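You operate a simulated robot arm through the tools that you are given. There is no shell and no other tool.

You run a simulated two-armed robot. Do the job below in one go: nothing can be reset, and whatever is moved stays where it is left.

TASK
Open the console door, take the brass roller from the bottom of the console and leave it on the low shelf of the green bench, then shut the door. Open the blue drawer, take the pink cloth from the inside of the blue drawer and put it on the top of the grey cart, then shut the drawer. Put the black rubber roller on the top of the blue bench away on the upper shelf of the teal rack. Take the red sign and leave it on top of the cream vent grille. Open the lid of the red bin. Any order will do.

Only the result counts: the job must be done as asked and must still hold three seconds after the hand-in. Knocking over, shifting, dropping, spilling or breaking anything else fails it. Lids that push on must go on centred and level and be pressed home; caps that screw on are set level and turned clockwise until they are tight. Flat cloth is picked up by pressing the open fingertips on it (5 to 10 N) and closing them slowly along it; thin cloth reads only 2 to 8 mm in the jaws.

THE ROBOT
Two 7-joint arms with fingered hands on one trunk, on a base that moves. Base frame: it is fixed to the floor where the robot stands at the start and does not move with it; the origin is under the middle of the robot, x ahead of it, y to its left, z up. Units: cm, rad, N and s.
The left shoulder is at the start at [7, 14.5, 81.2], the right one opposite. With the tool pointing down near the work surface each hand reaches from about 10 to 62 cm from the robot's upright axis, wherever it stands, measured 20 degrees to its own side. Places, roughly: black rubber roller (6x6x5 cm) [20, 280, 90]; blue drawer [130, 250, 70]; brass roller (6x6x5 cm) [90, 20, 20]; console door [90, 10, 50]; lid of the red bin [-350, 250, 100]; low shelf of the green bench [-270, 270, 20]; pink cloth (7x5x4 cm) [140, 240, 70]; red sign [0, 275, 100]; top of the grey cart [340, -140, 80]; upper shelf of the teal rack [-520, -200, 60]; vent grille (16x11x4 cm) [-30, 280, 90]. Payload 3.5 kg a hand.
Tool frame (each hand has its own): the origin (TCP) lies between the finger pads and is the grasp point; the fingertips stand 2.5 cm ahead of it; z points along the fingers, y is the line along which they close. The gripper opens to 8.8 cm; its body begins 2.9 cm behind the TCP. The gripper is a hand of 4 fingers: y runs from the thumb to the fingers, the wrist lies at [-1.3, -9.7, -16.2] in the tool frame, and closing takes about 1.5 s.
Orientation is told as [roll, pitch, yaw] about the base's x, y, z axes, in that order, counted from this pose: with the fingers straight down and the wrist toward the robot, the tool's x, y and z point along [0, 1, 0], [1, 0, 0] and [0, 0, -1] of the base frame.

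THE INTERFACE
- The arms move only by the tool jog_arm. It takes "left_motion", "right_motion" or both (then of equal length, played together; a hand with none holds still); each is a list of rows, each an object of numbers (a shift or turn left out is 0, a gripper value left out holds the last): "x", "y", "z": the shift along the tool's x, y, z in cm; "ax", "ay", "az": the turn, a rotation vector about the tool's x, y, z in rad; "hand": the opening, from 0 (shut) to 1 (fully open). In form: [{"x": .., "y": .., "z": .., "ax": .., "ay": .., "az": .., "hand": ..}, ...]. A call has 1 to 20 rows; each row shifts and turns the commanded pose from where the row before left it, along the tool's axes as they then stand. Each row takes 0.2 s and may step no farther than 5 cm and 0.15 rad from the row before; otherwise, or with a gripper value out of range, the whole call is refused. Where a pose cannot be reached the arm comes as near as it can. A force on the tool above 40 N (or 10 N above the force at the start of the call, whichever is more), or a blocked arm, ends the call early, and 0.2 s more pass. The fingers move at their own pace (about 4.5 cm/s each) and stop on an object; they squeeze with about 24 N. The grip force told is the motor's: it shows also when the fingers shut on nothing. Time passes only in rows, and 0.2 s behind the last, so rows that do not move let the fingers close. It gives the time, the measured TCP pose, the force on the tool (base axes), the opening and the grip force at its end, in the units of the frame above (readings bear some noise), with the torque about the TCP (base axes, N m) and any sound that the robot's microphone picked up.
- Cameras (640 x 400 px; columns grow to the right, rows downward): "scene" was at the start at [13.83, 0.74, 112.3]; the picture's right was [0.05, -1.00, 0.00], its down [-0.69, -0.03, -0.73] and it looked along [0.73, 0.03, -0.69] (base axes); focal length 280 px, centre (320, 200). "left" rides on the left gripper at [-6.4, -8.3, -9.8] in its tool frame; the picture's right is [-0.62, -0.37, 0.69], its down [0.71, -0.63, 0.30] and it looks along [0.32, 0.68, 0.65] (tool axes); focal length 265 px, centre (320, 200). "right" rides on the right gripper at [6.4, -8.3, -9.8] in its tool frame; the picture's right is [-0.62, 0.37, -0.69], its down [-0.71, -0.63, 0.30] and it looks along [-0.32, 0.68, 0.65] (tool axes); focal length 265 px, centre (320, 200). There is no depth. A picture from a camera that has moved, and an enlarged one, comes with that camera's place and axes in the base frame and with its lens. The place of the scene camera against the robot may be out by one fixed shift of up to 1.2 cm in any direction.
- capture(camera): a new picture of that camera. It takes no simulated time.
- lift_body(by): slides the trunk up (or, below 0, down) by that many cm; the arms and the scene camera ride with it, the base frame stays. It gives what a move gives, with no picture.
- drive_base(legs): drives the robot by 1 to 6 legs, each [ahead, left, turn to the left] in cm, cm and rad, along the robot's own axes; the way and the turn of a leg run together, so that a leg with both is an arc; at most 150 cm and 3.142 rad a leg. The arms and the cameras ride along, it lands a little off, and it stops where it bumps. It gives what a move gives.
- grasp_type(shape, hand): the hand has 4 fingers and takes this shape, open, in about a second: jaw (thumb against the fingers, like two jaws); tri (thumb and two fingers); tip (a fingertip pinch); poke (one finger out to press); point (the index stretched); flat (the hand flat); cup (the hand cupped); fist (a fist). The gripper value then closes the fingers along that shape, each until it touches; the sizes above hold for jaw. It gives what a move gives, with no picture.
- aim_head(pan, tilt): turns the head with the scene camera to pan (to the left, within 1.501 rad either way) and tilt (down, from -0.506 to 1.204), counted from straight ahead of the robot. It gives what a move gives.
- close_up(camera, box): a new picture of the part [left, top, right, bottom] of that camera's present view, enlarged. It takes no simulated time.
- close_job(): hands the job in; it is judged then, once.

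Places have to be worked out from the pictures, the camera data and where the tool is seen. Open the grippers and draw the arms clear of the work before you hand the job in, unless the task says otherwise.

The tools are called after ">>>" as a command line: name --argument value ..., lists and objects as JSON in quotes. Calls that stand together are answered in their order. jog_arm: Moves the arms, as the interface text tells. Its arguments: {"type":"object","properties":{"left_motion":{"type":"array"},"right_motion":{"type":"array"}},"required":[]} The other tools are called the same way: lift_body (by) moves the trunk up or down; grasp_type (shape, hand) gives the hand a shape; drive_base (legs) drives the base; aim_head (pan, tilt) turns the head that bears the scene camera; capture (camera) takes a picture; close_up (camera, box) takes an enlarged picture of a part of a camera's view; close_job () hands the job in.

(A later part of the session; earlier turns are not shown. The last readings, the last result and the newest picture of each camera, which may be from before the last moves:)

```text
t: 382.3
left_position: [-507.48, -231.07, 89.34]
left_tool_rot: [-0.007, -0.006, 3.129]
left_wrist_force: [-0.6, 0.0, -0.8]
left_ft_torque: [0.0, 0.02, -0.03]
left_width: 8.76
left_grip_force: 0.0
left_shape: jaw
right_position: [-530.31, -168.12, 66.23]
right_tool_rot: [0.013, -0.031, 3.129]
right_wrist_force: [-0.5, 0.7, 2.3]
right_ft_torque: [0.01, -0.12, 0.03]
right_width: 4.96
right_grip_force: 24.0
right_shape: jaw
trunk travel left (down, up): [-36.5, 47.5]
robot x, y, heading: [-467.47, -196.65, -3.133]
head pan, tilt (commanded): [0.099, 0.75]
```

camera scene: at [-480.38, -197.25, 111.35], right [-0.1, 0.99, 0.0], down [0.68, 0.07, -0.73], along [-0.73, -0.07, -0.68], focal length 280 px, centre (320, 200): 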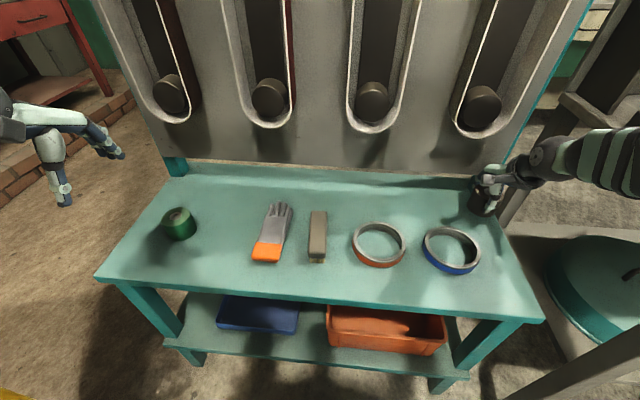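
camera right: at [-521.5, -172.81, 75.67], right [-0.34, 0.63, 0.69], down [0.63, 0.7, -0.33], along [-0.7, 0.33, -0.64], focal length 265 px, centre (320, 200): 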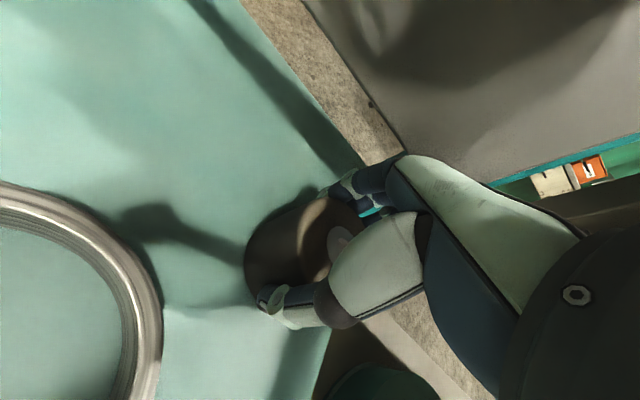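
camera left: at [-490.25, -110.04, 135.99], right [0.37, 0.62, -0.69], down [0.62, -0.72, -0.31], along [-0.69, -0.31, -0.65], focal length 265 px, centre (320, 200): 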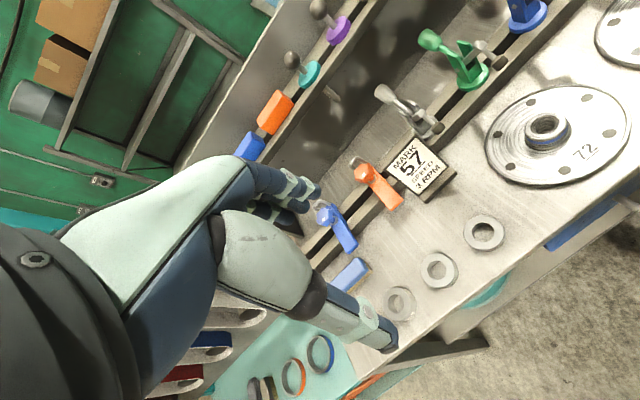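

Light contact. I open the hand gradually.

>>> jog_arm --right_motion '[{"z": 0.1}, {"hand": 0.6}, {"hand": 0.65}, {"hand": 0.7}, {"hand": 0.8}, {"hand": 0.9}, {"hand": 0.9}, {"hand": 0.9}]'

>>> close_up --camera "right" --box '[140, 150, 440, 380]'

>>> close_up --camera "scene" --box '[420, 130, 560, 290]'

```text
t: 384.1
left_position: [-507.39, -231.06, 89.13]
left_tool_rot: [-0.004, -0.005, 3.129]
left_wrist_force: [0.5, 1.4, -0.1]
left_ft_torque: [0.01, 0.02, -0.01]
left_width: 8.82
left_grip_force: 0.0
left_shape: jaw
right_position: [-530.19, -167.98, 66.03]
right_tool_rot: [0.012, -0.031, 3.126]
right_wrist_force: [-0.1, 0.1, -0.8]
right_ft_torque: [-0.01, 0.0, 0.01]
right_width: 7.89
right_grip_force: 0.1
right_shape: jaw
trunk travel left (down, up): [-36.5, 47.5]
robot x, y, heading: [-467.27, -196.98, -3.139]
head pan, tilt (commanded): [0.099, 0.75]
```

```text
1.74 times, centred on (290, 265) of right
camera zoom: at [-521.65, -174.44, 75.56], right [-0.34, 0.63, 0.7], down [0.63, 0.7, -0.33], along [-0.7, 0.33, -0.64], focal length 462 px, centre (372, 87)
```

zoom: 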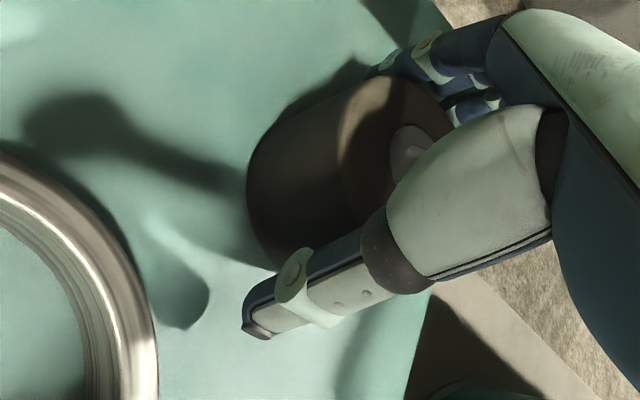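

```text
2.50 times, centred on (490, 210) of scene
camera zoom: at [-480.27, -197.28, 111.37], right [-0.1, 0.99, 0.0], down [0.68, 0.07, -0.73], along [-0.73, -0.07, -0.68], focal length 699 px, centre (-105, 175)
```

zoom: 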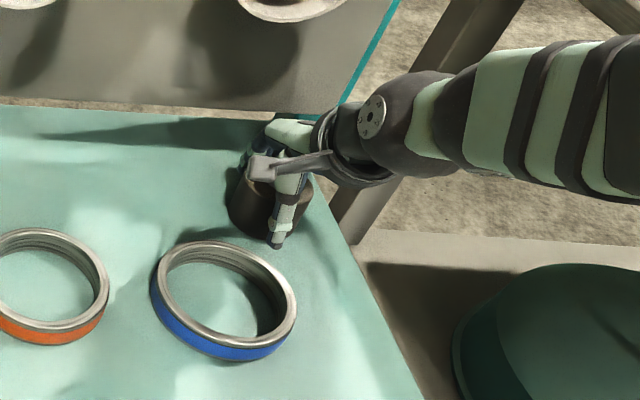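

Released and standing. I raise the hand 5.5 cm (below the belts), then draw back.

>>> jog_arm --right_motion '[{"z": -1.3}, {"z": -1.5}, {"z": -1.5}, {"z": -1.3}, {"y": -3}, {"y": -3}, {"y": -3}, {"y": -3}]'

>>> drive_base --legs '[[-14, 0, 0]]'

>>> capture --camera "scene"

>>> close_up --camera "scene" --box '[340, 130, 500, 270]'

```text
t: 385.9
left_position: [-507.31, -231.17, 89.25]
left_tool_rot: [-0.006, -0.007, 3.13]
left_wrist_force: [0.4, 0.2, 0.1]
left_ft_torque: [0.0, 0.01, -0.01]
left_width: 8.77
left_grip_force: 0.1
left_shape: jaw
right_position: [-517.87, -168.14, 71.46]
right_tool_rot: [0.012, -0.032, 3.13]
right_wrist_force: [0.9, -0.4, -0.4]
right_ft_torque: [0.0, -0.01, -0.04]
right_width: 7.92
right_grip_force: 0.1
right_shape: jaw
trunk travel left (down, up): [-36.5, 47.5]
robot x, y, heading: [-467.62, -196.56, -3.142]
head pan, tilt (commanded): [0.099, 0.75]
```

```text
t: 387.2
left_position: [-493.52, -231.06, 89.36]
left_tool_rot: [-0.005, -0.007, 3.128]
left_wrist_force: [-0.1, -0.1, 0.1]
left_ft_torque: [-0.02, 0.02, 0.0]
left_width: 8.77
left_grip_force: 0.0
left_shape: jaw
right_position: [-503.93, -168.13, 71.33]
right_tool_rot: [0.011, -0.031, 3.126]
right_wrist_force: [0.4, 0.2, -0.6]
right_ft_torque: [-0.04, 0.01, 0.03]
right_width: 7.88
right_grip_force: 0.1
right_shape: jaw
trunk travel left (down, up): [-36.5, 47.5]
robot x, y, heading: [-453.67, -196.84, -3.137]
head pan, tilt (commanded): [0.099, 0.75]
```

```text
taken
camera scene: at [-466.24, -197.27, 111.38], right [-0.1, 0.99, 0.0], down [0.68, 0.07, -0.73], along [-0.73, -0.07, -0.68], focal length 280 px, centre (320, 200)
```

scene: 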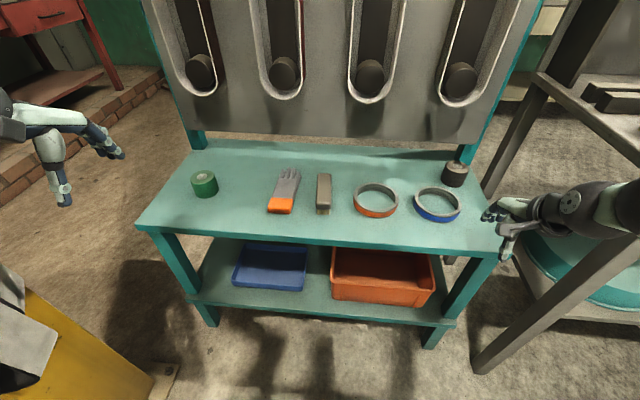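

```text
2.86 times, centred on (420, 200) of scene
camera zoom: at [-466.24, -197.27, 111.38], right [-0.1, 0.99, 0.0], down [0.68, 0.07, -0.73], along [-0.73, -0.07, -0.68], focal length 799 px, centre (34, 200)
```

zoom: 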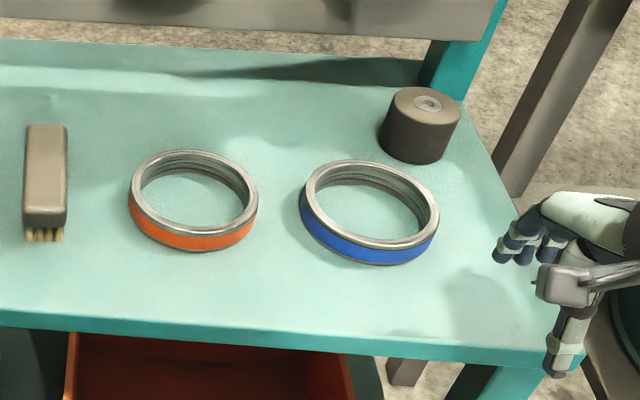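

The black roller stands on the teal rack's upper shelf, rings untouched. Now back toward the blue drawer: I raise trunk and hands and return the same way.

>>> lift_body --by 38

>>> jog_arm --right_motion '[{"z": -3, "hand": 1}, {"z": -3}, {"z": -3}, {"z": -2}]'

>>> drive_base --legs '[[3.5, -50, 0], [0, -120, 0], [0, -55, 0], [-14, -50, 0]]'

```text
t: 390.9
left_position: [-493.58, -231.03, 127.42]
left_tool_rot: [-0.005, -0.004, 3.13]
left_wrist_force: [0.4, 0.2, -0.2]
left_ft_torque: [-0.03, 0.0, 0.0]
left_width: 8.78
left_grip_force: 0.0
left_shape: jaw
right_position: [-503.9, -168.26, 109.35]
right_tool_rot: [0.014, -0.03, 3.126]
right_wrist_force: [0.5, 0.0, -0.9]
right_ft_torque: [0.02, 0.01, -0.02]
right_width: 7.92
right_grip_force: 0.1
right_shape: jaw
trunk travel left (down, up): [-74.5, 9.5]
robot x, y, heading: [-453.41, -196.79, -3.141]
head pan, tilt (commanded): [0.099, 0.75]
```

```text
t: 391.9
left_position: [-493.58, -231.21, 127.25]
left_tool_rot: [-0.008, -0.005, 3.13]
left_wrist_force: [-0.4, -0.4, 0.4]
left_ft_torque: [0.01, -0.02, 0.0]
left_width: 8.82
left_grip_force: 0.1
left_shape: jaw
right_position: [-503.63, -167.93, 120.26]
right_tool_rot: [0.011, -0.032, 3.129]
right_wrist_force: [0.1, 0.3, -0.9]
right_ft_torque: [-0.01, 0.01, 0.03]
right_width: 8.76
right_grip_force: 0.2
right_shape: jaw
trunk travel left (down, up): [-74.5, 9.5]
robot x, y, heading: [-454.02, -196.53, -3.141]
head pan, tilt (commanded): [0.099, 0.75]
```

```text
t: 405.9
left_position: [-482.79, 43.12, 127.14]
left_tool_rot: [-0.007, -0.005, 3.13]
left_wrist_force: [-0.1, 0.0, -0.3]
left_ft_torque: [-0.01, 0.02, -0.01]
left_width: 8.77
left_grip_force: 0.1
left_shape: jaw
right_position: [-492.89, 105.95, 120.37]
right_tool_rot: [0.011, -0.031, 3.125]
right_wrist_force: [0.0, 0.3, -0.1]
right_ft_torque: [0.01, -0.03, -0.01]
right_width: 8.78
right_grip_force: 0.0
right_shape: jaw
trunk travel left (down, up): [-74.5, 9.5]
robot x, y, heading: [-443.27, 77.36, 3.141]
head pan, tilt (commanded): [0.099, 0.75]
```

Back through the lane and over to the blue bench's right end; then I face +y.

>>> drive_base --legs '[[-150, 0, 0], [-88, -84, 0], [0, 0, -1.5708]]'

>>> drive_base --legs '[[0, -140, 0], [0, -140, 0]]'

>>> aim_head --pan -0.6 --tilt 0.5

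>>> capture --camera "scene"

```text
t: 423.0
left_position: [-237.07, 201.78, 127.19]
left_tool_rot: [-0.007, -0.006, 1.559]
left_wrist_force: [0.4, 0.2, -1.0]
left_ft_torque: [-0.02, 0.01, -0.02]
left_width: 8.79
left_grip_force: 0.0
left_shape: jaw
right_position: [-174.03, 212.18, 120.3]
right_tool_rot: [0.011, -0.03, 1.558]
right_wrist_force: [-0.1, -0.2, 1.1]
right_ft_torque: [0.01, 0.04, 0.0]
right_width: 8.76
right_grip_force: 0.0
right_shape: jaw
trunk travel left (down, up): [-74.5, 9.5]
robot x, y, heading: [-202.61, 162.26, 1.574]
head pan, tilt (commanded): [0.099, 0.75]
```

```text
t: 436.7
left_position: [44.56, 205.85, 127.24]
left_tool_rot: [-0.006, -0.005, 1.588]
left_wrist_force: [-0.4, 0.4, 0.4]
left_ft_torque: [-0.03, -0.03, -0.02]
left_width: 8.79
left_grip_force: 0.0
left_shape: jaw
right_position: [107.16, 218.0, 120.35]
right_tool_rot: [0.012, -0.03, 1.586]
right_wrist_force: [-0.2, 0.2, 0.5]
right_ft_torque: [0.02, -0.01, 0.01]
right_width: 8.79
right_grip_force: 0.0
right_shape: jaw
trunk travel left (down, up): [-74.5, 9.5]
robot x, y, heading: [80.14, 166.99, 1.601]
head pan, tilt (commanded): [0.099, 0.75]
```

```text
t: 437.7
left_position: [44.58, 206.09, 127.23]
left_tool_rot: [-0.007, -0.005, 1.588]
left_wrist_force: [-0.2, 0.1, 0.5]
left_ft_torque: [0.01, 0.03, 0.01]
left_width: 8.77
left_grip_force: 0.1
left_shape: jaw
right_position: [107.25, 217.92, 120.17]
right_tool_rot: [0.011, -0.029, 1.587]
right_wrist_force: [-0.3, 0.0, -0.2]
right_ft_torque: [-0.01, 0.0, -0.01]
right_width: 8.74
right_grip_force: 0.0
right_shape: jaw
trunk travel left (down, up): [-74.5, 9.5]
robot x, y, heading: [79.82, 166.86, 1.597]
head pan, tilt (commanded): [-0.6, 0.499]
```

```text
taken
camera scene: at [85.26, 180.1, 151.56], right [0.84, -0.54, 0.0], down [-0.26, -0.4, -0.88], along [0.47, 0.74, -0.48], focal length 280 px, centre (320, 200)
```

scene: 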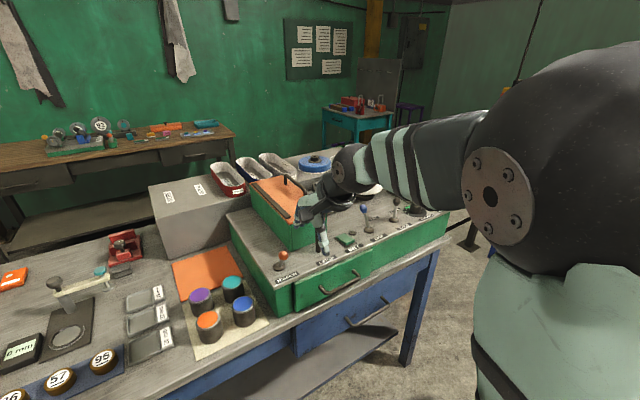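

The blue drawer is under the bench top at its right end, with an arched handle. I straighten up, move right and lower the trunk to look at it closely.

>>> drive_base --legs '[[-8, 0, -0.028], [0, -30, 0]]'

>>> lift_body --by -35

>>> aim_head --pan -0.2 --tilt 0.5

>>> capture --camera "scene"

>>> capture --camera "right"

```text
t: 440.4
left_position: [75.18, 198.96, 127.13]
left_tool_rot: [-0.008, -0.005, 1.563]
left_wrist_force: [-0.8, -0.5, 0.5]
left_ft_torque: [0.04, 0.01, -0.01]
left_width: 8.74
left_grip_force: 0.1
left_shape: jaw
right_position: [138.11, 209.39, 120.25]
right_tool_rot: [0.01, -0.029, 1.559]
right_wrist_force: [-0.7, 0.2, -1.1]
right_ft_torque: [0.0, -0.05, 0.03]
right_width: 8.75
right_grip_force: 0.0
right_shape: jaw
trunk travel left (down, up): [-74.5, 9.5]
robot x, y, heading: [109.74, 158.81, 1.578]
head pan, tilt (commanded): [-0.6, 0.499]
```

```text
t: 443.9
left_position: [75.35, 198.86, 92.28]
left_tool_rot: [-0.006, -0.005, 1.563]
left_wrist_force: [0.6, -0.3, 0.2]
left_ft_torque: [-0.01, -0.01, 0.01]
left_width: 8.8
left_grip_force: 0.2
left_shape: jaw
right_position: [138.39, 209.25, 85.27]
right_tool_rot: [0.014, -0.029, 1.56]
right_wrist_force: [-0.2, 0.2, 0.8]
right_ft_torque: [0.01, 0.01, -0.01]
right_width: 8.76
right_grip_force: 0.1
right_shape: jaw
trunk travel left (down, up): [-39.5, 44.5]
robot x, y, heading: [109.8, 159.41, 1.573]
head pan, tilt (commanded): [-0.6, 0.499]
```

```text
t: 444.7
left_position: [75.4, 198.87, 92.31]
left_tool_rot: [-0.007, -0.006, 1.561]
left_wrist_force: [-0.6, 1.0, -0.3]
left_ft_torque: [-0.02, -0.01, 0.0]
left_width: 8.79
left_grip_force: 0.1
left_shape: jaw
right_position: [138.4, 209.27, 85.39]
right_tool_rot: [0.011, -0.031, 1.558]
right_wrist_force: [-0.7, -0.2, 0.2]
right_ft_torque: [0.01, -0.01, 0.01]
right_width: 8.78
right_grip_force: 0.0
right_shape: jaw
trunk travel left (down, up): [-39.5, 44.5]
robot x, y, heading: [109.81, 158.77, 1.577]
head pan, tilt (commanded): [-0.201, 0.499]
```

```text
taken
camera scene: at [112.15, 173.44, 116.56], right [0.98, -0.2, 0.0], down [-0.09, -0.47, -0.88], along [0.17, 0.86, -0.48], focal length 280 px, centre (320, 200)
```

scene: 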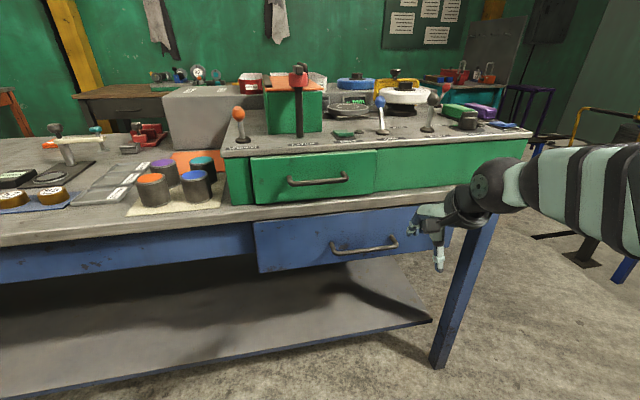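

```text
taken
camera right: at [131.96, 200.72, 94.78], right [0.63, 0.34, 0.7], down [0.7, -0.63, -0.33], along [0.32, 0.7, -0.64], focal length 265 px, centre (320, 200)
```

right: 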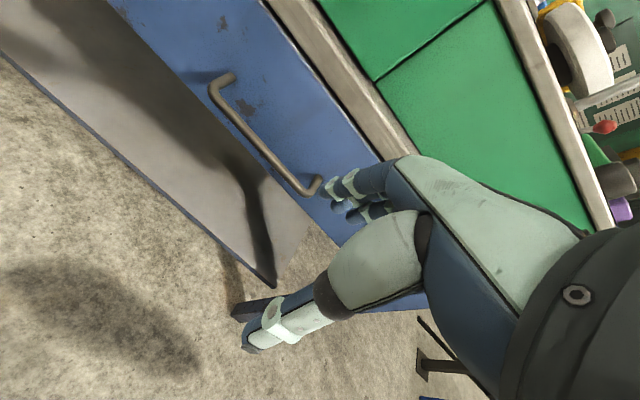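

Drawer and handle are clearly visible. I enlarge both views to triangulate the handle bar.

>>> close_up --camera "scene" --box '[240, 190, 460, 290]'

>>> close_up --camera "right" --box '[180, 40, 380, 220]'

```text
2.91 times, centred on (350, 240) of scene
camera zoom: at [112.15, 173.44, 116.56], right [0.98, -0.2, 0.0], down [-0.09, -0.47, -0.88], along [0.17, 0.86, -0.48], focal length 813 px, centre (233, 84)
```

zoom: 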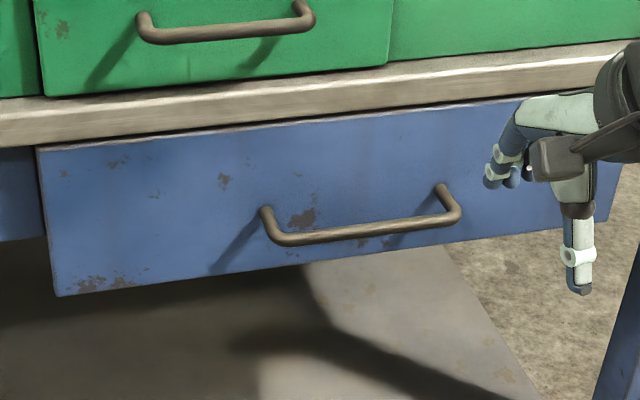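

```text
2.22 times, centred on (280, 130) of right
camera zoom: at [131.96, 200.72, 94.78], right [0.63, 0.34, 0.7], down [0.7, -0.63, -0.33], along [0.32, 0.7, -0.64], focal length 590 px, centre (409, 356)
```

zoom: 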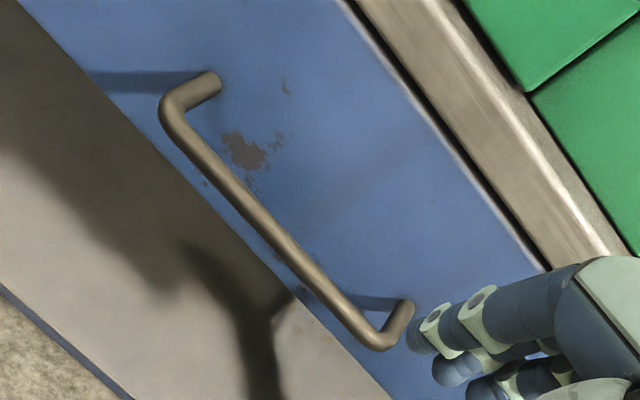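

The drawer handle bar is at ≈[132.9, 223.8, 72.4], along x (125…140), the face ≈3.7 cm behind it. I pitch the right hand so the fingers point nearly horizontally at it (fingers above, thumb below the bar).

>>> jog_arm --right_motion '[{"ax": -0.14}, {"ax": -0.14}, {"ax": -0.14}, {"ax": -0.14}, {"ax": -0.14}, {"ax": -0.14}, {"ax": -0.14}, {"ax": -0.14}, {"ax": -0.14}, {"ax": -0.14}]'

>>> capture --camera "scene"

>>> capture --camera "right"

```text
t: 446.9
left_position: [75.36, 199.04, 92.25]
left_tool_rot: [-0.007, -0.004, 1.563]
left_wrist_force: [-0.2, -0.1, -0.9]
left_ft_torque: [0.02, 0.0, 0.02]
left_width: 8.79
left_grip_force: 0.0
left_shape: jaw
right_position: [138.47, 209.26, 85.22]
right_tool_rot: [0.077, -1.43, 1.483]
right_wrist_force: [-0.6, 0.6, 0.0]
right_ft_torque: [0.0, 0.0, 0.01]
right_width: 8.78
right_grip_force: 0.0
right_shape: jaw
trunk travel left (down, up): [-39.5, 44.5]
robot x, y, heading: [109.7, 159.39, 1.575]
head pan, tilt (commanded): [-0.201, 0.499]
```

```text
taken
camera scene: at [112.16, 173.48, 116.55], right [0.98, -0.2, 0.0], down [-0.09, -0.47, -0.88], along [0.17, 0.86, -0.48], focal length 280 px, centre (320, 200)
```

scene: 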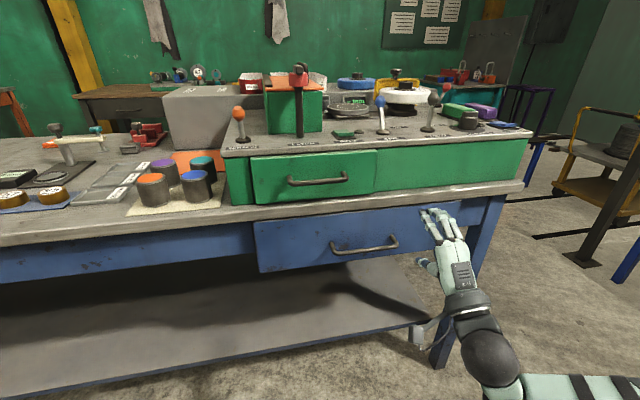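

```text
taken
camera right: at [131.84, 198.44, 78.31], right [0.62, -0.64, 0.45], down [0.71, 0.2, -0.67], along [0.34, 0.74, 0.58], focal length 265 px, centre (320, 200)
```

right: 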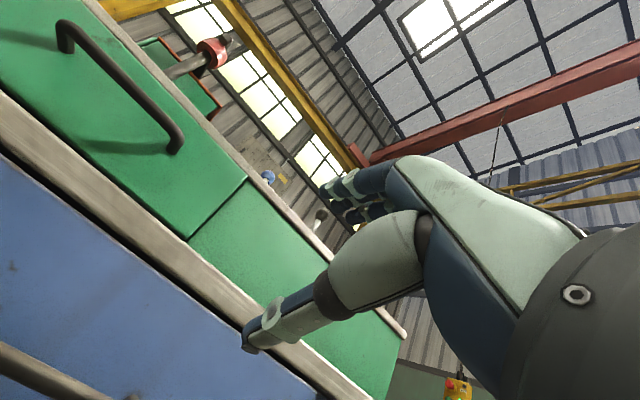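

The pitch worked. I align with the bar in x and z (lowering 12.8 cm), half-close the hand, and move to about 6 cm before it.

>>> jog_arm --right_motion '[{"x": 1.9, "y": -2.7, "hand": 0.6}, {"x": 1.9, "y": -2.7}, {"x": 1.8, "y": -2.7}, {"y": -2.65}, {"z": 3}, {"z": 3}, {"z": 2}]'

>>> close_up --camera "scene" --box '[300, 180, 500, 320]'

>>> capture --camera "right"

```text
t: 448.5
left_position: [75.46, 198.97, 92.25]
left_tool_rot: [-0.007, -0.005, 1.562]
left_wrist_force: [-0.5, 0.0, 0.8]
left_ft_torque: [0.04, 0.01, 0.0]
left_width: 8.82
left_grip_force: 0.0
left_shape: jaw
right_position: [132.78, 215.78, 73.56]
right_tool_rot: [0.091, -1.43, 1.471]
right_wrist_force: [0.1, -0.3, -0.7]
right_ft_torque: [-0.03, 0.0, 0.02]
right_width: 5.33
right_grip_force: 0.0
right_shape: jaw
trunk travel left (down, up): [-39.5, 44.5]
robot x, y, heading: [109.59, 158.85, 1.576]
head pan, tilt (commanded): [-0.201, 0.499]
```

```text
2.86 times, centred on (400, 250) of scene
camera zoom: at [112.13, 173.47, 116.56], right [0.98, -0.2, 0.0], down [-0.09, -0.47, -0.88], along [0.17, 0.86, -0.48], focal length 799 px, centre (91, 57)
```

zoom: 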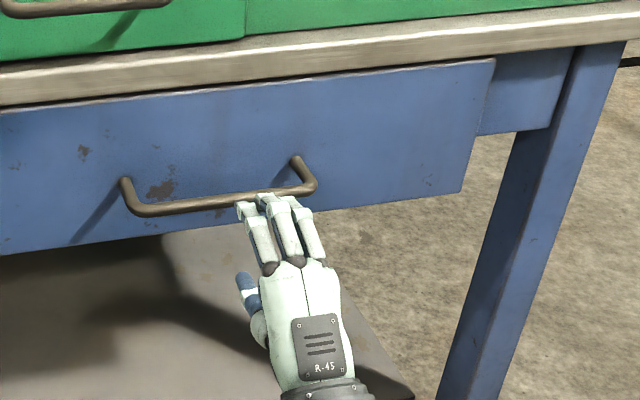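

```text
taken
camera right: at [126.12, 204.97, 66.68], right [0.62, -0.64, 0.45], down [0.71, 0.21, -0.68], along [0.34, 0.74, 0.58], focal length 265 px, centre (320, 200)
```

right: 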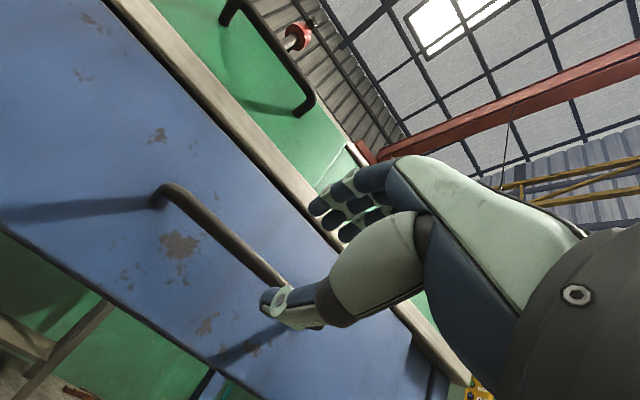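

Aim is about 0.7 cm low; the bar is at z≈73.1. I advance 7.8 cm with that correction.

>>> jog_arm --right_motion '[{"y": 0.35, "z": 1.5}, {"y": 0.3, "z": 1.6}, {"z": 1.6}, {"z": 1.6}]'

>>> close_up --camera "scene" --box '[300, 180, 500, 320]'

>>> capture --camera "right"

```text
t: 449.5
left_position: [75.3, 199.04, 92.14]
left_tool_rot: [-0.008, -0.005, 1.563]
left_wrist_force: [-0.2, 1.0, 0.3]
left_ft_torque: [-0.01, -0.01, 0.0]
left_width: 8.78
left_grip_force: 0.0
left_shape: jaw
right_position: [132.81, 222.06, 73.37]
right_tool_rot: [0.091, -1.429, 1.474]
right_wrist_force: [-0.1, 0.5, 0.0]
right_ft_torque: [0.0, 0.02, -0.04]
right_width: 5.31
right_grip_force: 0.0
right_shape: jaw
trunk travel left (down, up): [-39.5, 44.5]
robot x, y, heading: [110.0, 159.05, 1.57]
head pan, tilt (commanded): [-0.201, 0.499]
```

```text
2.86 times, centred on (400, 250) of scene
camera zoom: at [112.13, 173.47, 116.56], right [0.98, -0.2, 0.0], down [-0.09, -0.47, -0.88], along [0.17, 0.86, -0.48], focal length 799 px, centre (91, 57)
```

zoom: 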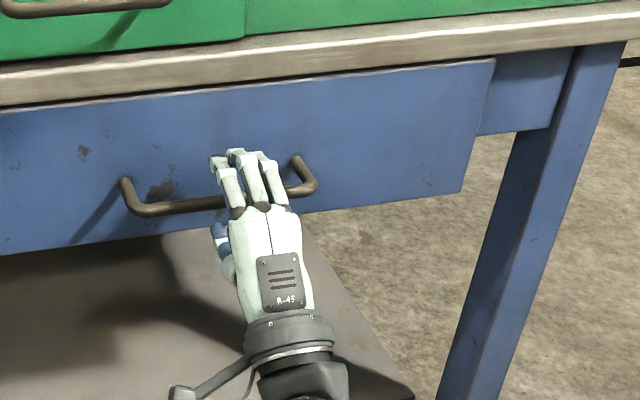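

```text
taken
camera right: at [126.17, 211.29, 66.4], right [0.62, -0.64, 0.45], down [0.71, 0.21, -0.68], along [0.34, 0.74, 0.58], focal length 265 px, centre (320, 200)
```

right: 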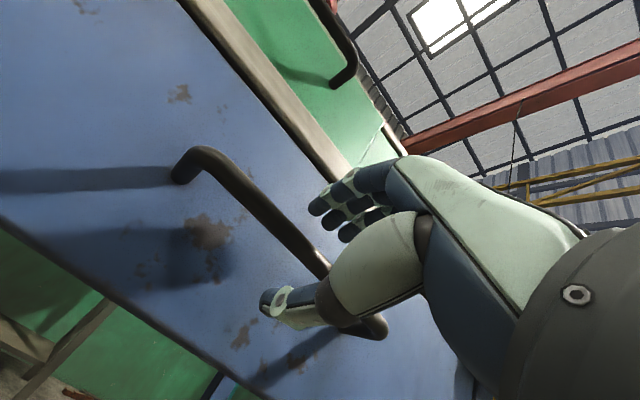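

The bar runs between thumb and fingers about 1.5 cm ahead of the TCP. I advance 1.3 cm more and close.

>>> jog_arm --right_motion '[{"z": 0.7}, {"z": 0.6}, {"hand": 0.3}, {"hand": 0}, {"hand": 0}, {"hand": 0}, {"hand": 0}, {"hand": 0}, {"hand": 0}]'

>>> capture --camera "right"

```text
t: 451.5
left_position: [75.34, 199.05, 92.19]
left_tool_rot: [-0.008, -0.006, 1.562]
left_wrist_force: [0.2, 0.4, -0.7]
left_ft_torque: [-0.03, 0.0, -0.01]
left_width: 8.79
left_grip_force: 0.0
left_shape: jaw
right_position: [132.66, 223.49, 73.06]
right_tool_rot: [0.085, -1.427, 1.476]
right_wrist_force: [-1.0, 1.8, -4.9]
right_ft_torque: [-0.01, -0.05, 0.03]
right_width: 0.0
right_grip_force: 24.4
right_shape: jaw
trunk travel left (down, up): [-39.5, 44.5]
robot x, y, heading: [109.36, 158.99, 1.571]
head pan, tilt (commanded): [-0.201, 0.499]
```

```text
taken
camera right: at [126.13, 212.58, 66.1], right [0.62, -0.64, 0.46], down [0.71, 0.2, -0.68], along [0.34, 0.74, 0.58], focal length 265 px, centre (320, 200)
```

right: 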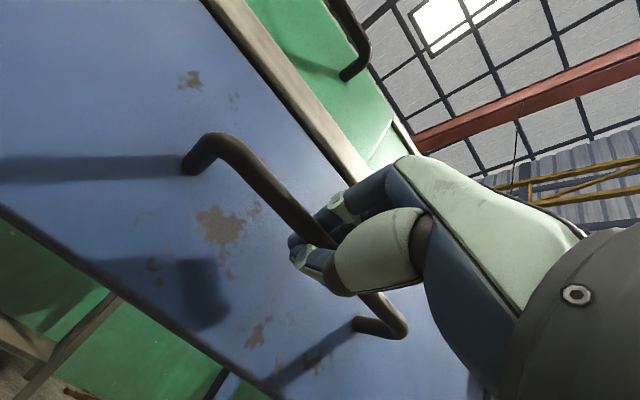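

The hand is hooked around the bar. I pull slowly with the arm first to feel the drawer.

>>> jog_arm --right_motion '[{"z": -0.5, "y": 0.07}, {"z": -0.8, "y": 0.11}, {"z": -1, "y": 0.14}, {"z": -1, "y": 0.14}, {"z": -1, "y": 0.14}, {"z": -1, "y": 0.14}]'

>>> capture --camera "scene"

```text
t: 452.9
left_position: [75.63, 199.23, 92.07]
left_tool_rot: [-0.004, 0.0, 1.563]
left_wrist_force: [0.9, 0.2, 0.0]
left_ft_torque: [0.01, -0.04, -0.01]
left_width: 8.82
left_grip_force: 0.1
left_shape: jaw
right_position: [132.82, 218.53, 73.82]
right_tool_rot: [0.044, -1.411, 1.516]
right_wrist_force: [0.6, 1.1, -31.4]
right_ft_torque: [0.06, -0.02, 0.0]
right_width: 0.31
right_grip_force: 24.1
right_shape: jaw
trunk travel left (down, up): [-39.5, 44.5]
robot x, y, heading: [110.13, 159.34, 1.58]
head pan, tilt (commanded): [-0.201, 0.499]
```

```text
taken
camera scene: at [112.33, 173.92, 116.47], right [0.98, -0.2, 0.0], down [-0.1, -0.47, -0.88], along [0.17, 0.86, -0.48], focal length 280 px, centre (320, 200)
```

scene: 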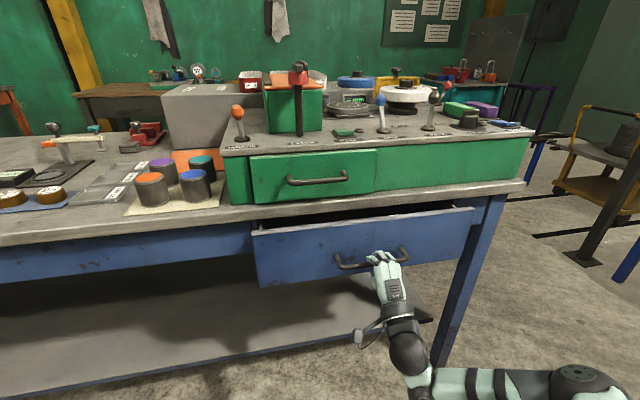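

The drawer slides, but I pushed the hand upward by mistake (31 N vertical). I relax it downward and then draw back with the base.

>>> jog_arm --right_motion '[{"y": -0.5}, {"y": -0.5}, {"y": -0.3}]'

>>> drive_base --legs '[[-8, 0, 0]]'

>>> capture --camera "scene"

```text
t: 453.7
left_position: [75.41, 199.0, 92.3]
left_tool_rot: [-0.004, -0.003, 1.563]
left_wrist_force: [0.3, -0.1, 0.3]
left_ft_torque: [0.0, -0.03, -0.03]
left_width: 8.77
left_grip_force: 0.1
left_shape: jaw
right_position: [132.74, 218.15, 73.47]
right_tool_rot: [0.105, -1.431, 1.457]
right_wrist_force: [-0.4, 2.0, -10.1]
right_ft_torque: [0.02, -0.03, 0.02]
right_width: 0.03
right_grip_force: 24.2
right_shape: jaw
trunk travel left (down, up): [-39.5, 44.5]
robot x, y, heading: [109.85, 159.16, 1.575]
head pan, tilt (commanded): [-0.201, 0.499]
```

```text
t: 454.8
left_position: [75.46, 190.97, 92.08]
left_tool_rot: [-0.004, -0.006, 1.562]
left_wrist_force: [0.0, 0.5, 0.1]
left_ft_torque: [0.02, -0.03, -0.02]
left_width: 8.78
left_grip_force: 0.1
left_shape: jaw
right_position: [132.79, 210.1, 73.28]
right_tool_rot: [0.09, -1.426, 1.471]
right_wrist_force: [-1.1, 2.2, -11.0]
right_ft_torque: [-0.02, -0.04, 0.02]
right_width: 0.01
right_grip_force: 24.0
right_shape: jaw
trunk travel left (down, up): [-39.5, 44.5]
robot x, y, heading: [109.89, 150.97, 1.574]
head pan, tilt (commanded): [-0.201, 0.499]
```

```text
taken
camera scene: at [112.23, 165.57, 116.55], right [0.98, -0.2, 0.0], down [-0.09, -0.47, -0.88], along [0.17, 0.86, -0.48], focal length 280 px, centre (320, 200)
```

scene: 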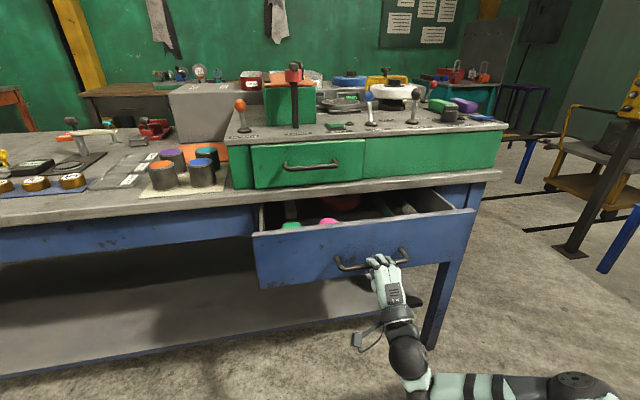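

It is open about 13 cm; pink and green things show inside. I pull 9 cm more.

>>> drive_base --legs '[[-9, 0, 0]]'

>>> aim_head --pan -0.25 --tilt 0.6

>>> capture --camera "scene"

>>> close_up --camera "scene" --box '[240, 120, 460, 280]'

```text
t: 455.9
left_position: [75.5, 182.04, 92.19]
left_tool_rot: [-0.005, -0.004, 1.566]
left_wrist_force: [0.3, -0.3, 0.4]
left_ft_torque: [0.01, 0.0, 0.02]
left_width: 8.78
left_grip_force: 0.0
left_shape: jaw
right_position: [132.57, 201.11, 73.13]
right_tool_rot: [0.082, -1.428, 1.481]
right_wrist_force: [-0.2, 1.3, -10.8]
right_ft_torque: [-0.05, -0.03, 0.04]
right_width: 0.0
right_grip_force: 24.2
right_shape: jaw
trunk travel left (down, up): [-39.5, 44.5]
robot x, y, heading: [109.85, 142.08, 1.572]
head pan, tilt (commanded): [-0.201, 0.499]
```

```text
t: 456.6
left_position: [75.53, 182.05, 92.29]
left_tool_rot: [-0.006, -0.005, 1.563]
left_wrist_force: [-0.3, -0.6, -0.2]
left_ft_torque: [0.01, 0.04, 0.02]
left_width: 8.78
left_grip_force: 0.1
left_shape: jaw
right_position: [132.68, 201.15, 73.0]
right_tool_rot: [0.074, -1.423, 1.488]
right_wrist_force: [1.1, 1.9, -7.1]
right_ft_torque: [0.0, -0.03, 0.03]
right_width: 0.0
right_grip_force: 23.8
right_shape: jaw
trunk travel left (down, up): [-39.5, 44.5]
robot x, y, heading: [109.83, 142.27, 1.576]
head pan, tilt (commanded): [-0.25, 0.6]
```

```text
taken
camera scene: at [112.62, 156.19, 115.64], right [0.97, -0.24, 0.0], down [-0.14, -0.55, -0.82], along [0.2, 0.8, -0.57], focal length 280 px, centre (320, 200)
```

scene: 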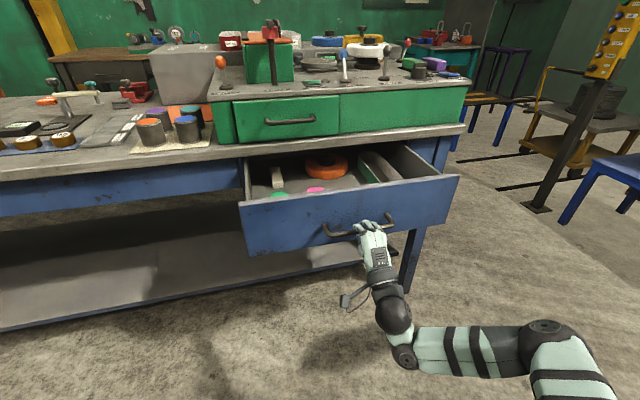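

```text
2.50 times, centred on (350, 200) of scene
camera zoom: at [112.62, 156.19, 115.64], right [0.97, -0.24, 0.0], down [-0.14, -0.55, -0.82], along [0.2, 0.8, -0.57], focal length 699 px, centre (245, 200)
```

zoom: 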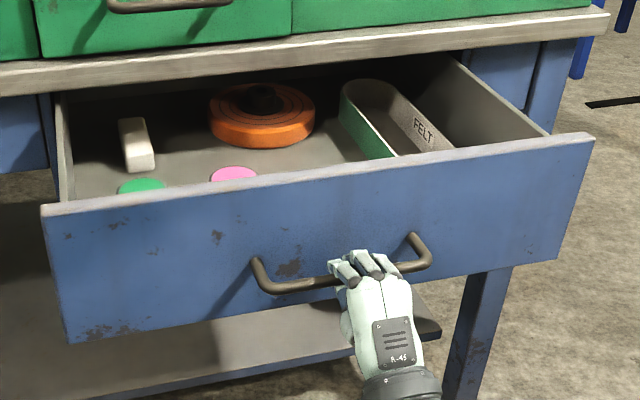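

About 22 cm open; the pink thing lies near the front. I pull 5 cm more for better access, then let go and look from above.

>>> drive_base --legs '[[-5, 0, 0]]'

>>> jog_arm --right_motion '[{"hand": 0.3}, {"hand": 0.6}, {"hand": 0.6}, {"hand": 0.6}, {"z": -1.5}, {"z": -2}, {"z": -2.5}]'

>>> capture --camera "scene"

```text
t: 457.5
left_position: [75.46, 176.99, 92.12]
left_tool_rot: [-0.005, -0.005, 1.564]
left_wrist_force: [0.3, -0.4, 0.6]
left_ft_torque: [0.01, -0.04, -0.01]
left_width: 8.78
left_grip_force: 0.0
left_shape: jaw
right_position: [132.67, 196.13, 73.23]
right_tool_rot: [0.076, -1.424, 1.489]
right_wrist_force: [-1.1, 1.4, -8.6]
right_ft_torque: [-0.01, 0.0, 0.02]
right_width: 0.01
right_grip_force: 24.7
right_shape: jaw
trunk travel left (down, up): [-39.5, 44.5]
robot x, y, heading: [110.11, 137.11, 1.576]
head pan, tilt (commanded): [-0.25, 0.6]
```

```text
t: 459.1
left_position: [75.51, 176.92, 92.34]
left_tool_rot: [-0.005, -0.008, 1.563]
left_wrist_force: [-0.2, -0.7, -1.2]
left_ft_torque: [-0.01, -0.01, 0.01]
left_width: 8.78
left_grip_force: 0.1
left_shape: jaw
right_position: [132.63, 190.07, 74.3]
right_tool_rot: [0.07, -1.428, 1.494]
right_wrist_force: [0.0, 0.0, -0.3]
right_ft_torque: [0.0, 0.01, 0.04]
right_width: 5.23
right_grip_force: 0.1
right_shape: jaw
trunk travel left (down, up): [-39.5, 44.5]
robot x, y, heading: [109.86, 137.32, 1.574]
head pan, tilt (commanded): [-0.25, 0.6]
```

```text
taken
camera scene: at [112.6, 151.05, 115.66], right [0.97, -0.24, 0.0], down [-0.14, -0.55, -0.83], along [0.2, 0.8, -0.56], focal length 280 px, centre (320, 200)
```

scene: 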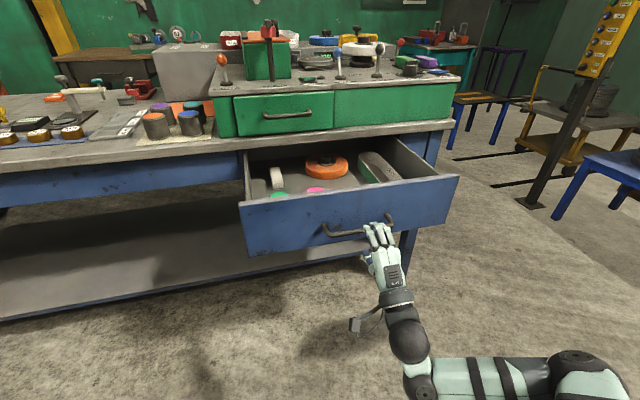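

Released. I turn the right hand back to fingers-down, raise the trunk, and look down into the drawer.

>>> jog_arm --right_motion '[{"ax": 0.14, "hand": 1}, {"ax": 0.14}, {"ax": 0.14}, {"ax": 0.14}, {"ax": 0.14}, {"ax": 0.14}, {"ax": 0.14}, {"ax": 0.14}, {"ax": 0.14}, {"ax": 0.14}]'

>>> lift_body --by 25

>>> drive_base --legs '[[14, 0, 0]]'

>>> aim_head --pan -0.4 --tilt 0.95

>>> capture --camera "scene"

>>> capture --camera "right"

```text
t: 461.3
left_position: [75.26, 176.66, 92.29]
left_tool_rot: [-0.005, -0.008, 1.564]
left_wrist_force: [-0.9, 0.1, -0.1]
left_ft_torque: [0.03, 0.03, 0.02]
left_width: 8.77
left_grip_force: 0.0
left_shape: jaw
right_position: [130.43, 190.21, 74.63]
right_tool_rot: [0.02, -0.18, 1.62]
right_wrist_force: [0.8, -2.8, 17.8]
right_ft_torque: [1.01, -0.05, -0.1]
right_width: 8.8
right_grip_force: 0.0
right_shape: jaw
right hand out of reach, approached as far as the arm can: row 5, 6
trunk travel left (down, up): [-39.5, 44.5]
robot x, y, heading: [109.84, 136.92, 1.576]
head pan, tilt (commanded): [-0.25, 0.6]
```

```text
t: 463.9
left_position: [75.43, 176.88, 117.13]
left_tool_rot: [-0.007, -0.006, 1.563]
left_wrist_force: [-0.5, 0.7, -0.2]
left_ft_torque: [-0.02, -0.02, 0.02]
left_width: 8.74
left_grip_force: 0.2
left_shape: jaw
right_position: [130.53, 190.44, 98.95]
right_tool_rot: [0.021, -0.167, 1.625]
right_wrist_force: [0.0, -0.2, -0.7]
right_ft_torque: [-0.01, 0.03, 0.01]
right_width: 8.78
right_grip_force: 0.1
right_shape: jaw
trunk travel left (down, up): [-64.5, 19.5]
robot x, y, heading: [110.02, 137.3, 1.575]
head pan, tilt (commanded): [-0.25, 0.6]
```

```text
t: 465.2
left_position: [75.46, 190.68, 117.29]
left_tool_rot: [-0.006, -0.007, 1.562]
left_wrist_force: [0.3, 0.6, -0.6]
left_ft_torque: [0.0, 0.01, 0.03]
left_width: 8.77
left_grip_force: 0.1
left_shape: jaw
right_position: [130.38, 204.06, 99.12]
right_tool_rot: [0.021, -0.17, 1.622]
right_wrist_force: [0.4, -0.3, 0.8]
right_ft_torque: [0.01, 0.03, -0.03]
right_width: 8.79
right_grip_force: 0.0
right_shape: jaw
trunk travel left (down, up): [-64.5, 19.5]
robot x, y, heading: [110.12, 150.97, 1.569]
head pan, tilt (commanded): [-0.25, 0.6]
```

```text
t: 466.0
left_position: [75.59, 190.8, 117.16]
left_tool_rot: [-0.008, -0.006, 1.563]
left_wrist_force: [-0.4, 0.8, -0.8]
left_ft_torque: [0.04, 0.0, 0.0]
left_width: 8.79
left_grip_force: 0.0
left_shape: jaw
right_position: [130.45, 204.29, 99.14]
right_tool_rot: [0.019, -0.169, 1.623]
right_wrist_force: [0.3, 0.3, 0.4]
right_ft_torque: [-0.04, -0.02, 0.0]
right_width: 8.81
right_grip_force: 0.1
right_shape: jaw
trunk travel left (down, up): [-64.5, 19.5]
robot x, y, heading: [109.9, 150.85, 1.578]
head pan, tilt (commanded): [-0.4, 0.949]
```

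```text
taken
camera scene: at [113.22, 163.12, 137.82], right [0.92, -0.39, 0.0], down [-0.31, -0.75, -0.58], along [0.23, 0.54, -0.81], focal length 280 px, centre (320, 200)
```

scene: 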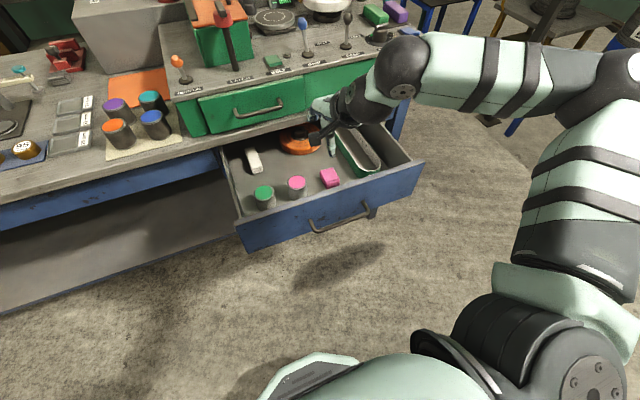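

```text
taken
camera right: at [124.77, 194.02, 107.28], right [0.62, 0.28, 0.73], down [0.74, -0.53, -0.42], along [0.27, 0.8, -0.54], focal length 265 px, centre (320, 200)
```

right: 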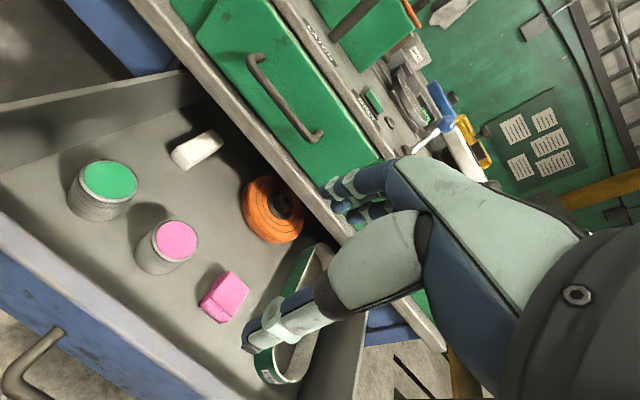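

Inside are a green jar, a pink jar, and beside them the folded pink cloth near the front. I enlarge it.

>>> close_up --camera "right" --box '[120, 200, 340, 380]'

>>> close_up --camera "scene" --box '[230, 120, 420, 250]'

```text
2.22 times, centred on (230, 290) of right
camera zoom: at [124.77, 194.02, 107.28], right [0.62, 0.28, 0.73], down [0.74, -0.53, -0.42], along [0.27, 0.8, -0.54], focal length 590 px, centre (520, 0)
```

zoom: 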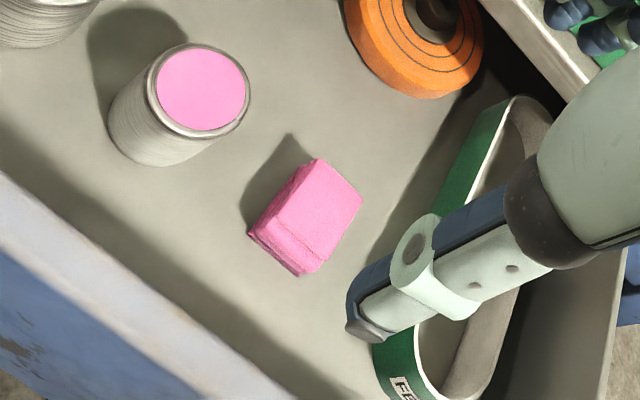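

```text
3.08 times, centred on (325, 185) of scene
camera zoom: at [113.22, 163.12, 137.82], right [0.92, -0.39, 0.0], down [-0.31, -0.75, -0.58], along [0.23, 0.54, -0.81], focal length 860 px, centre (305, 246)
```

zoom: 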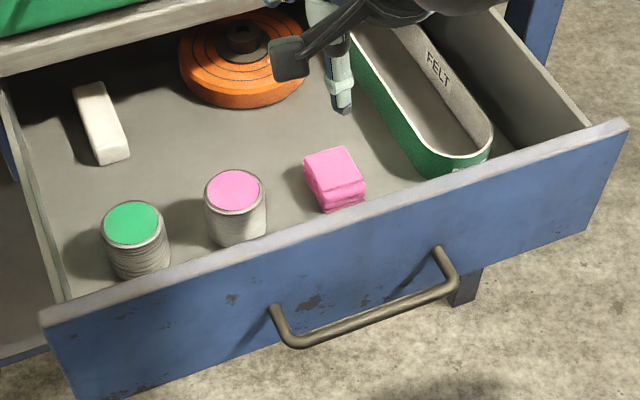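

The cloth is a folded block, top centre ≈[136.9, 214.1, 71.4], about 5×5 cm, turned ≈−0.15. I drive ahead 6, straighten the hand, and place it over the cloth.

>>> drive_base --legs '[[6, 0, 0]]'

>>> jog_arm --right_motion '[{"ax": 0.085, "x": -2, "y": 1}, {"ax": 0.085, "x": -2, "y": 1}, {"az": 0.08, "x": -2, "y": 1}, {"az": 0.08, "y": 0.8}, {"z": 3}, {"z": 3}, {"z": 3}]'

>>> capture --camera "right"

>>> capture --camera "scene"

```text
t: 467.0
left_position: [75.5, 196.48, 117.36]
left_tool_rot: [-0.007, -0.009, 1.561]
left_wrist_force: [0.6, 0.3, -0.8]
left_ft_torque: [0.02, 0.02, 0.01]
left_width: 8.78
left_grip_force: 0.1
left_shape: jaw
right_position: [130.46, 209.89, 99.11]
right_tool_rot: [0.018, -0.171, 1.622]
right_wrist_force: [-0.6, -0.6, 0.6]
right_ft_torque: [-0.02, 0.01, -0.01]
right_width: 8.8
right_grip_force: 0.0
right_shape: jaw
trunk travel left (down, up): [-64.5, 19.5]
robot x, y, heading: [110.0, 156.86, 1.575]
head pan, tilt (commanded): [-0.4, 0.949]
```

```text
t: 468.6
left_position: [75.51, 196.65, 117.23]
left_tool_rot: [-0.006, -0.005, 1.562]
left_wrist_force: [0.0, 0.5, 0.2]
left_ft_torque: [-0.03, -0.02, -0.02]
left_width: 8.79
left_grip_force: 0.0
left_shape: jaw
right_position: [136.26, 214.07, 90.05]
right_tool_rot: [0.017, 0.003, 1.465]
right_wrist_force: [0.0, 0.3, 0.0]
right_ft_torque: [-0.03, -0.02, -0.01]
right_width: 8.78
right_grip_force: 0.1
right_shape: jaw
trunk travel left (down, up): [-64.5, 19.5]
robot x, y, heading: [109.76, 156.9, 1.574]
head pan, tilt (commanded): [-0.4, 0.949]
```

```text
taken
camera right: at [129.05, 206.53, 99.91], right [0.67, 0.3, 0.68], down [0.64, -0.7, -0.31], along [0.38, 0.64, -0.66], focal length 265 px, centre (320, 200)
```

right: 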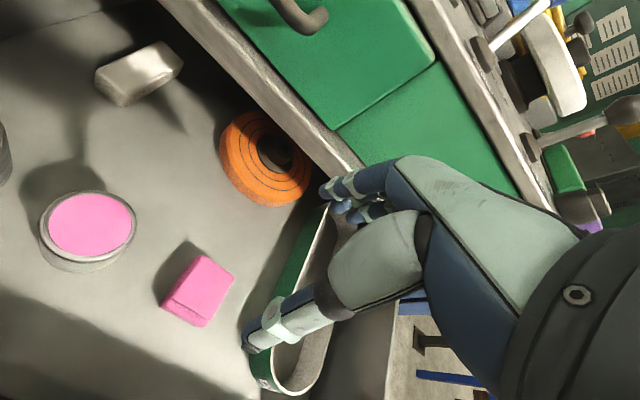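

```text
taken
camera scene: at [113.17, 169.03, 137.81], right [0.92, -0.39, 0.0], down [-0.31, -0.75, -0.58], along [0.23, 0.54, -0.81], focal length 280 px, centre (320, 200)
```

scene: 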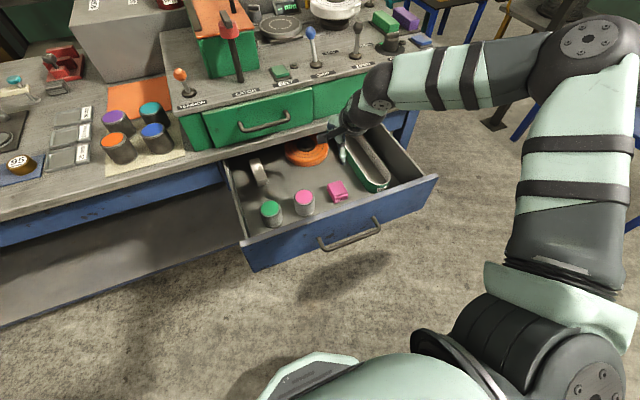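

I enlarge the wrist view to fix the cloth's place under the hand.

>>> close_up --camera "right" --box '[130, 220, 350, 390]'

```text
2.35 times, centred on (240, 305) of right
camera zoom: at [129.05, 206.53, 99.91], right [0.67, 0.3, 0.68], down [0.64, -0.7, -0.31], along [0.38, 0.64, -0.66], focal length 624 px, centre (508, -47)
```

zoom: 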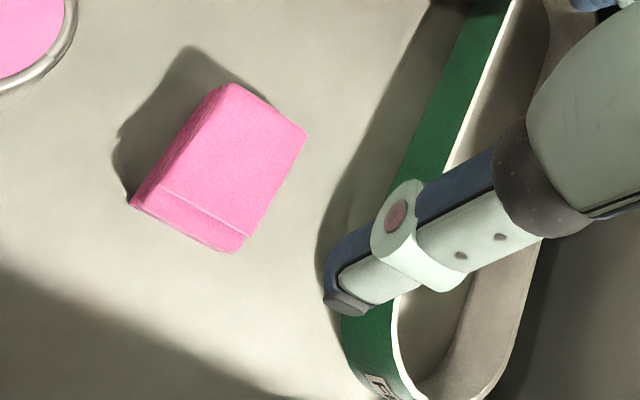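

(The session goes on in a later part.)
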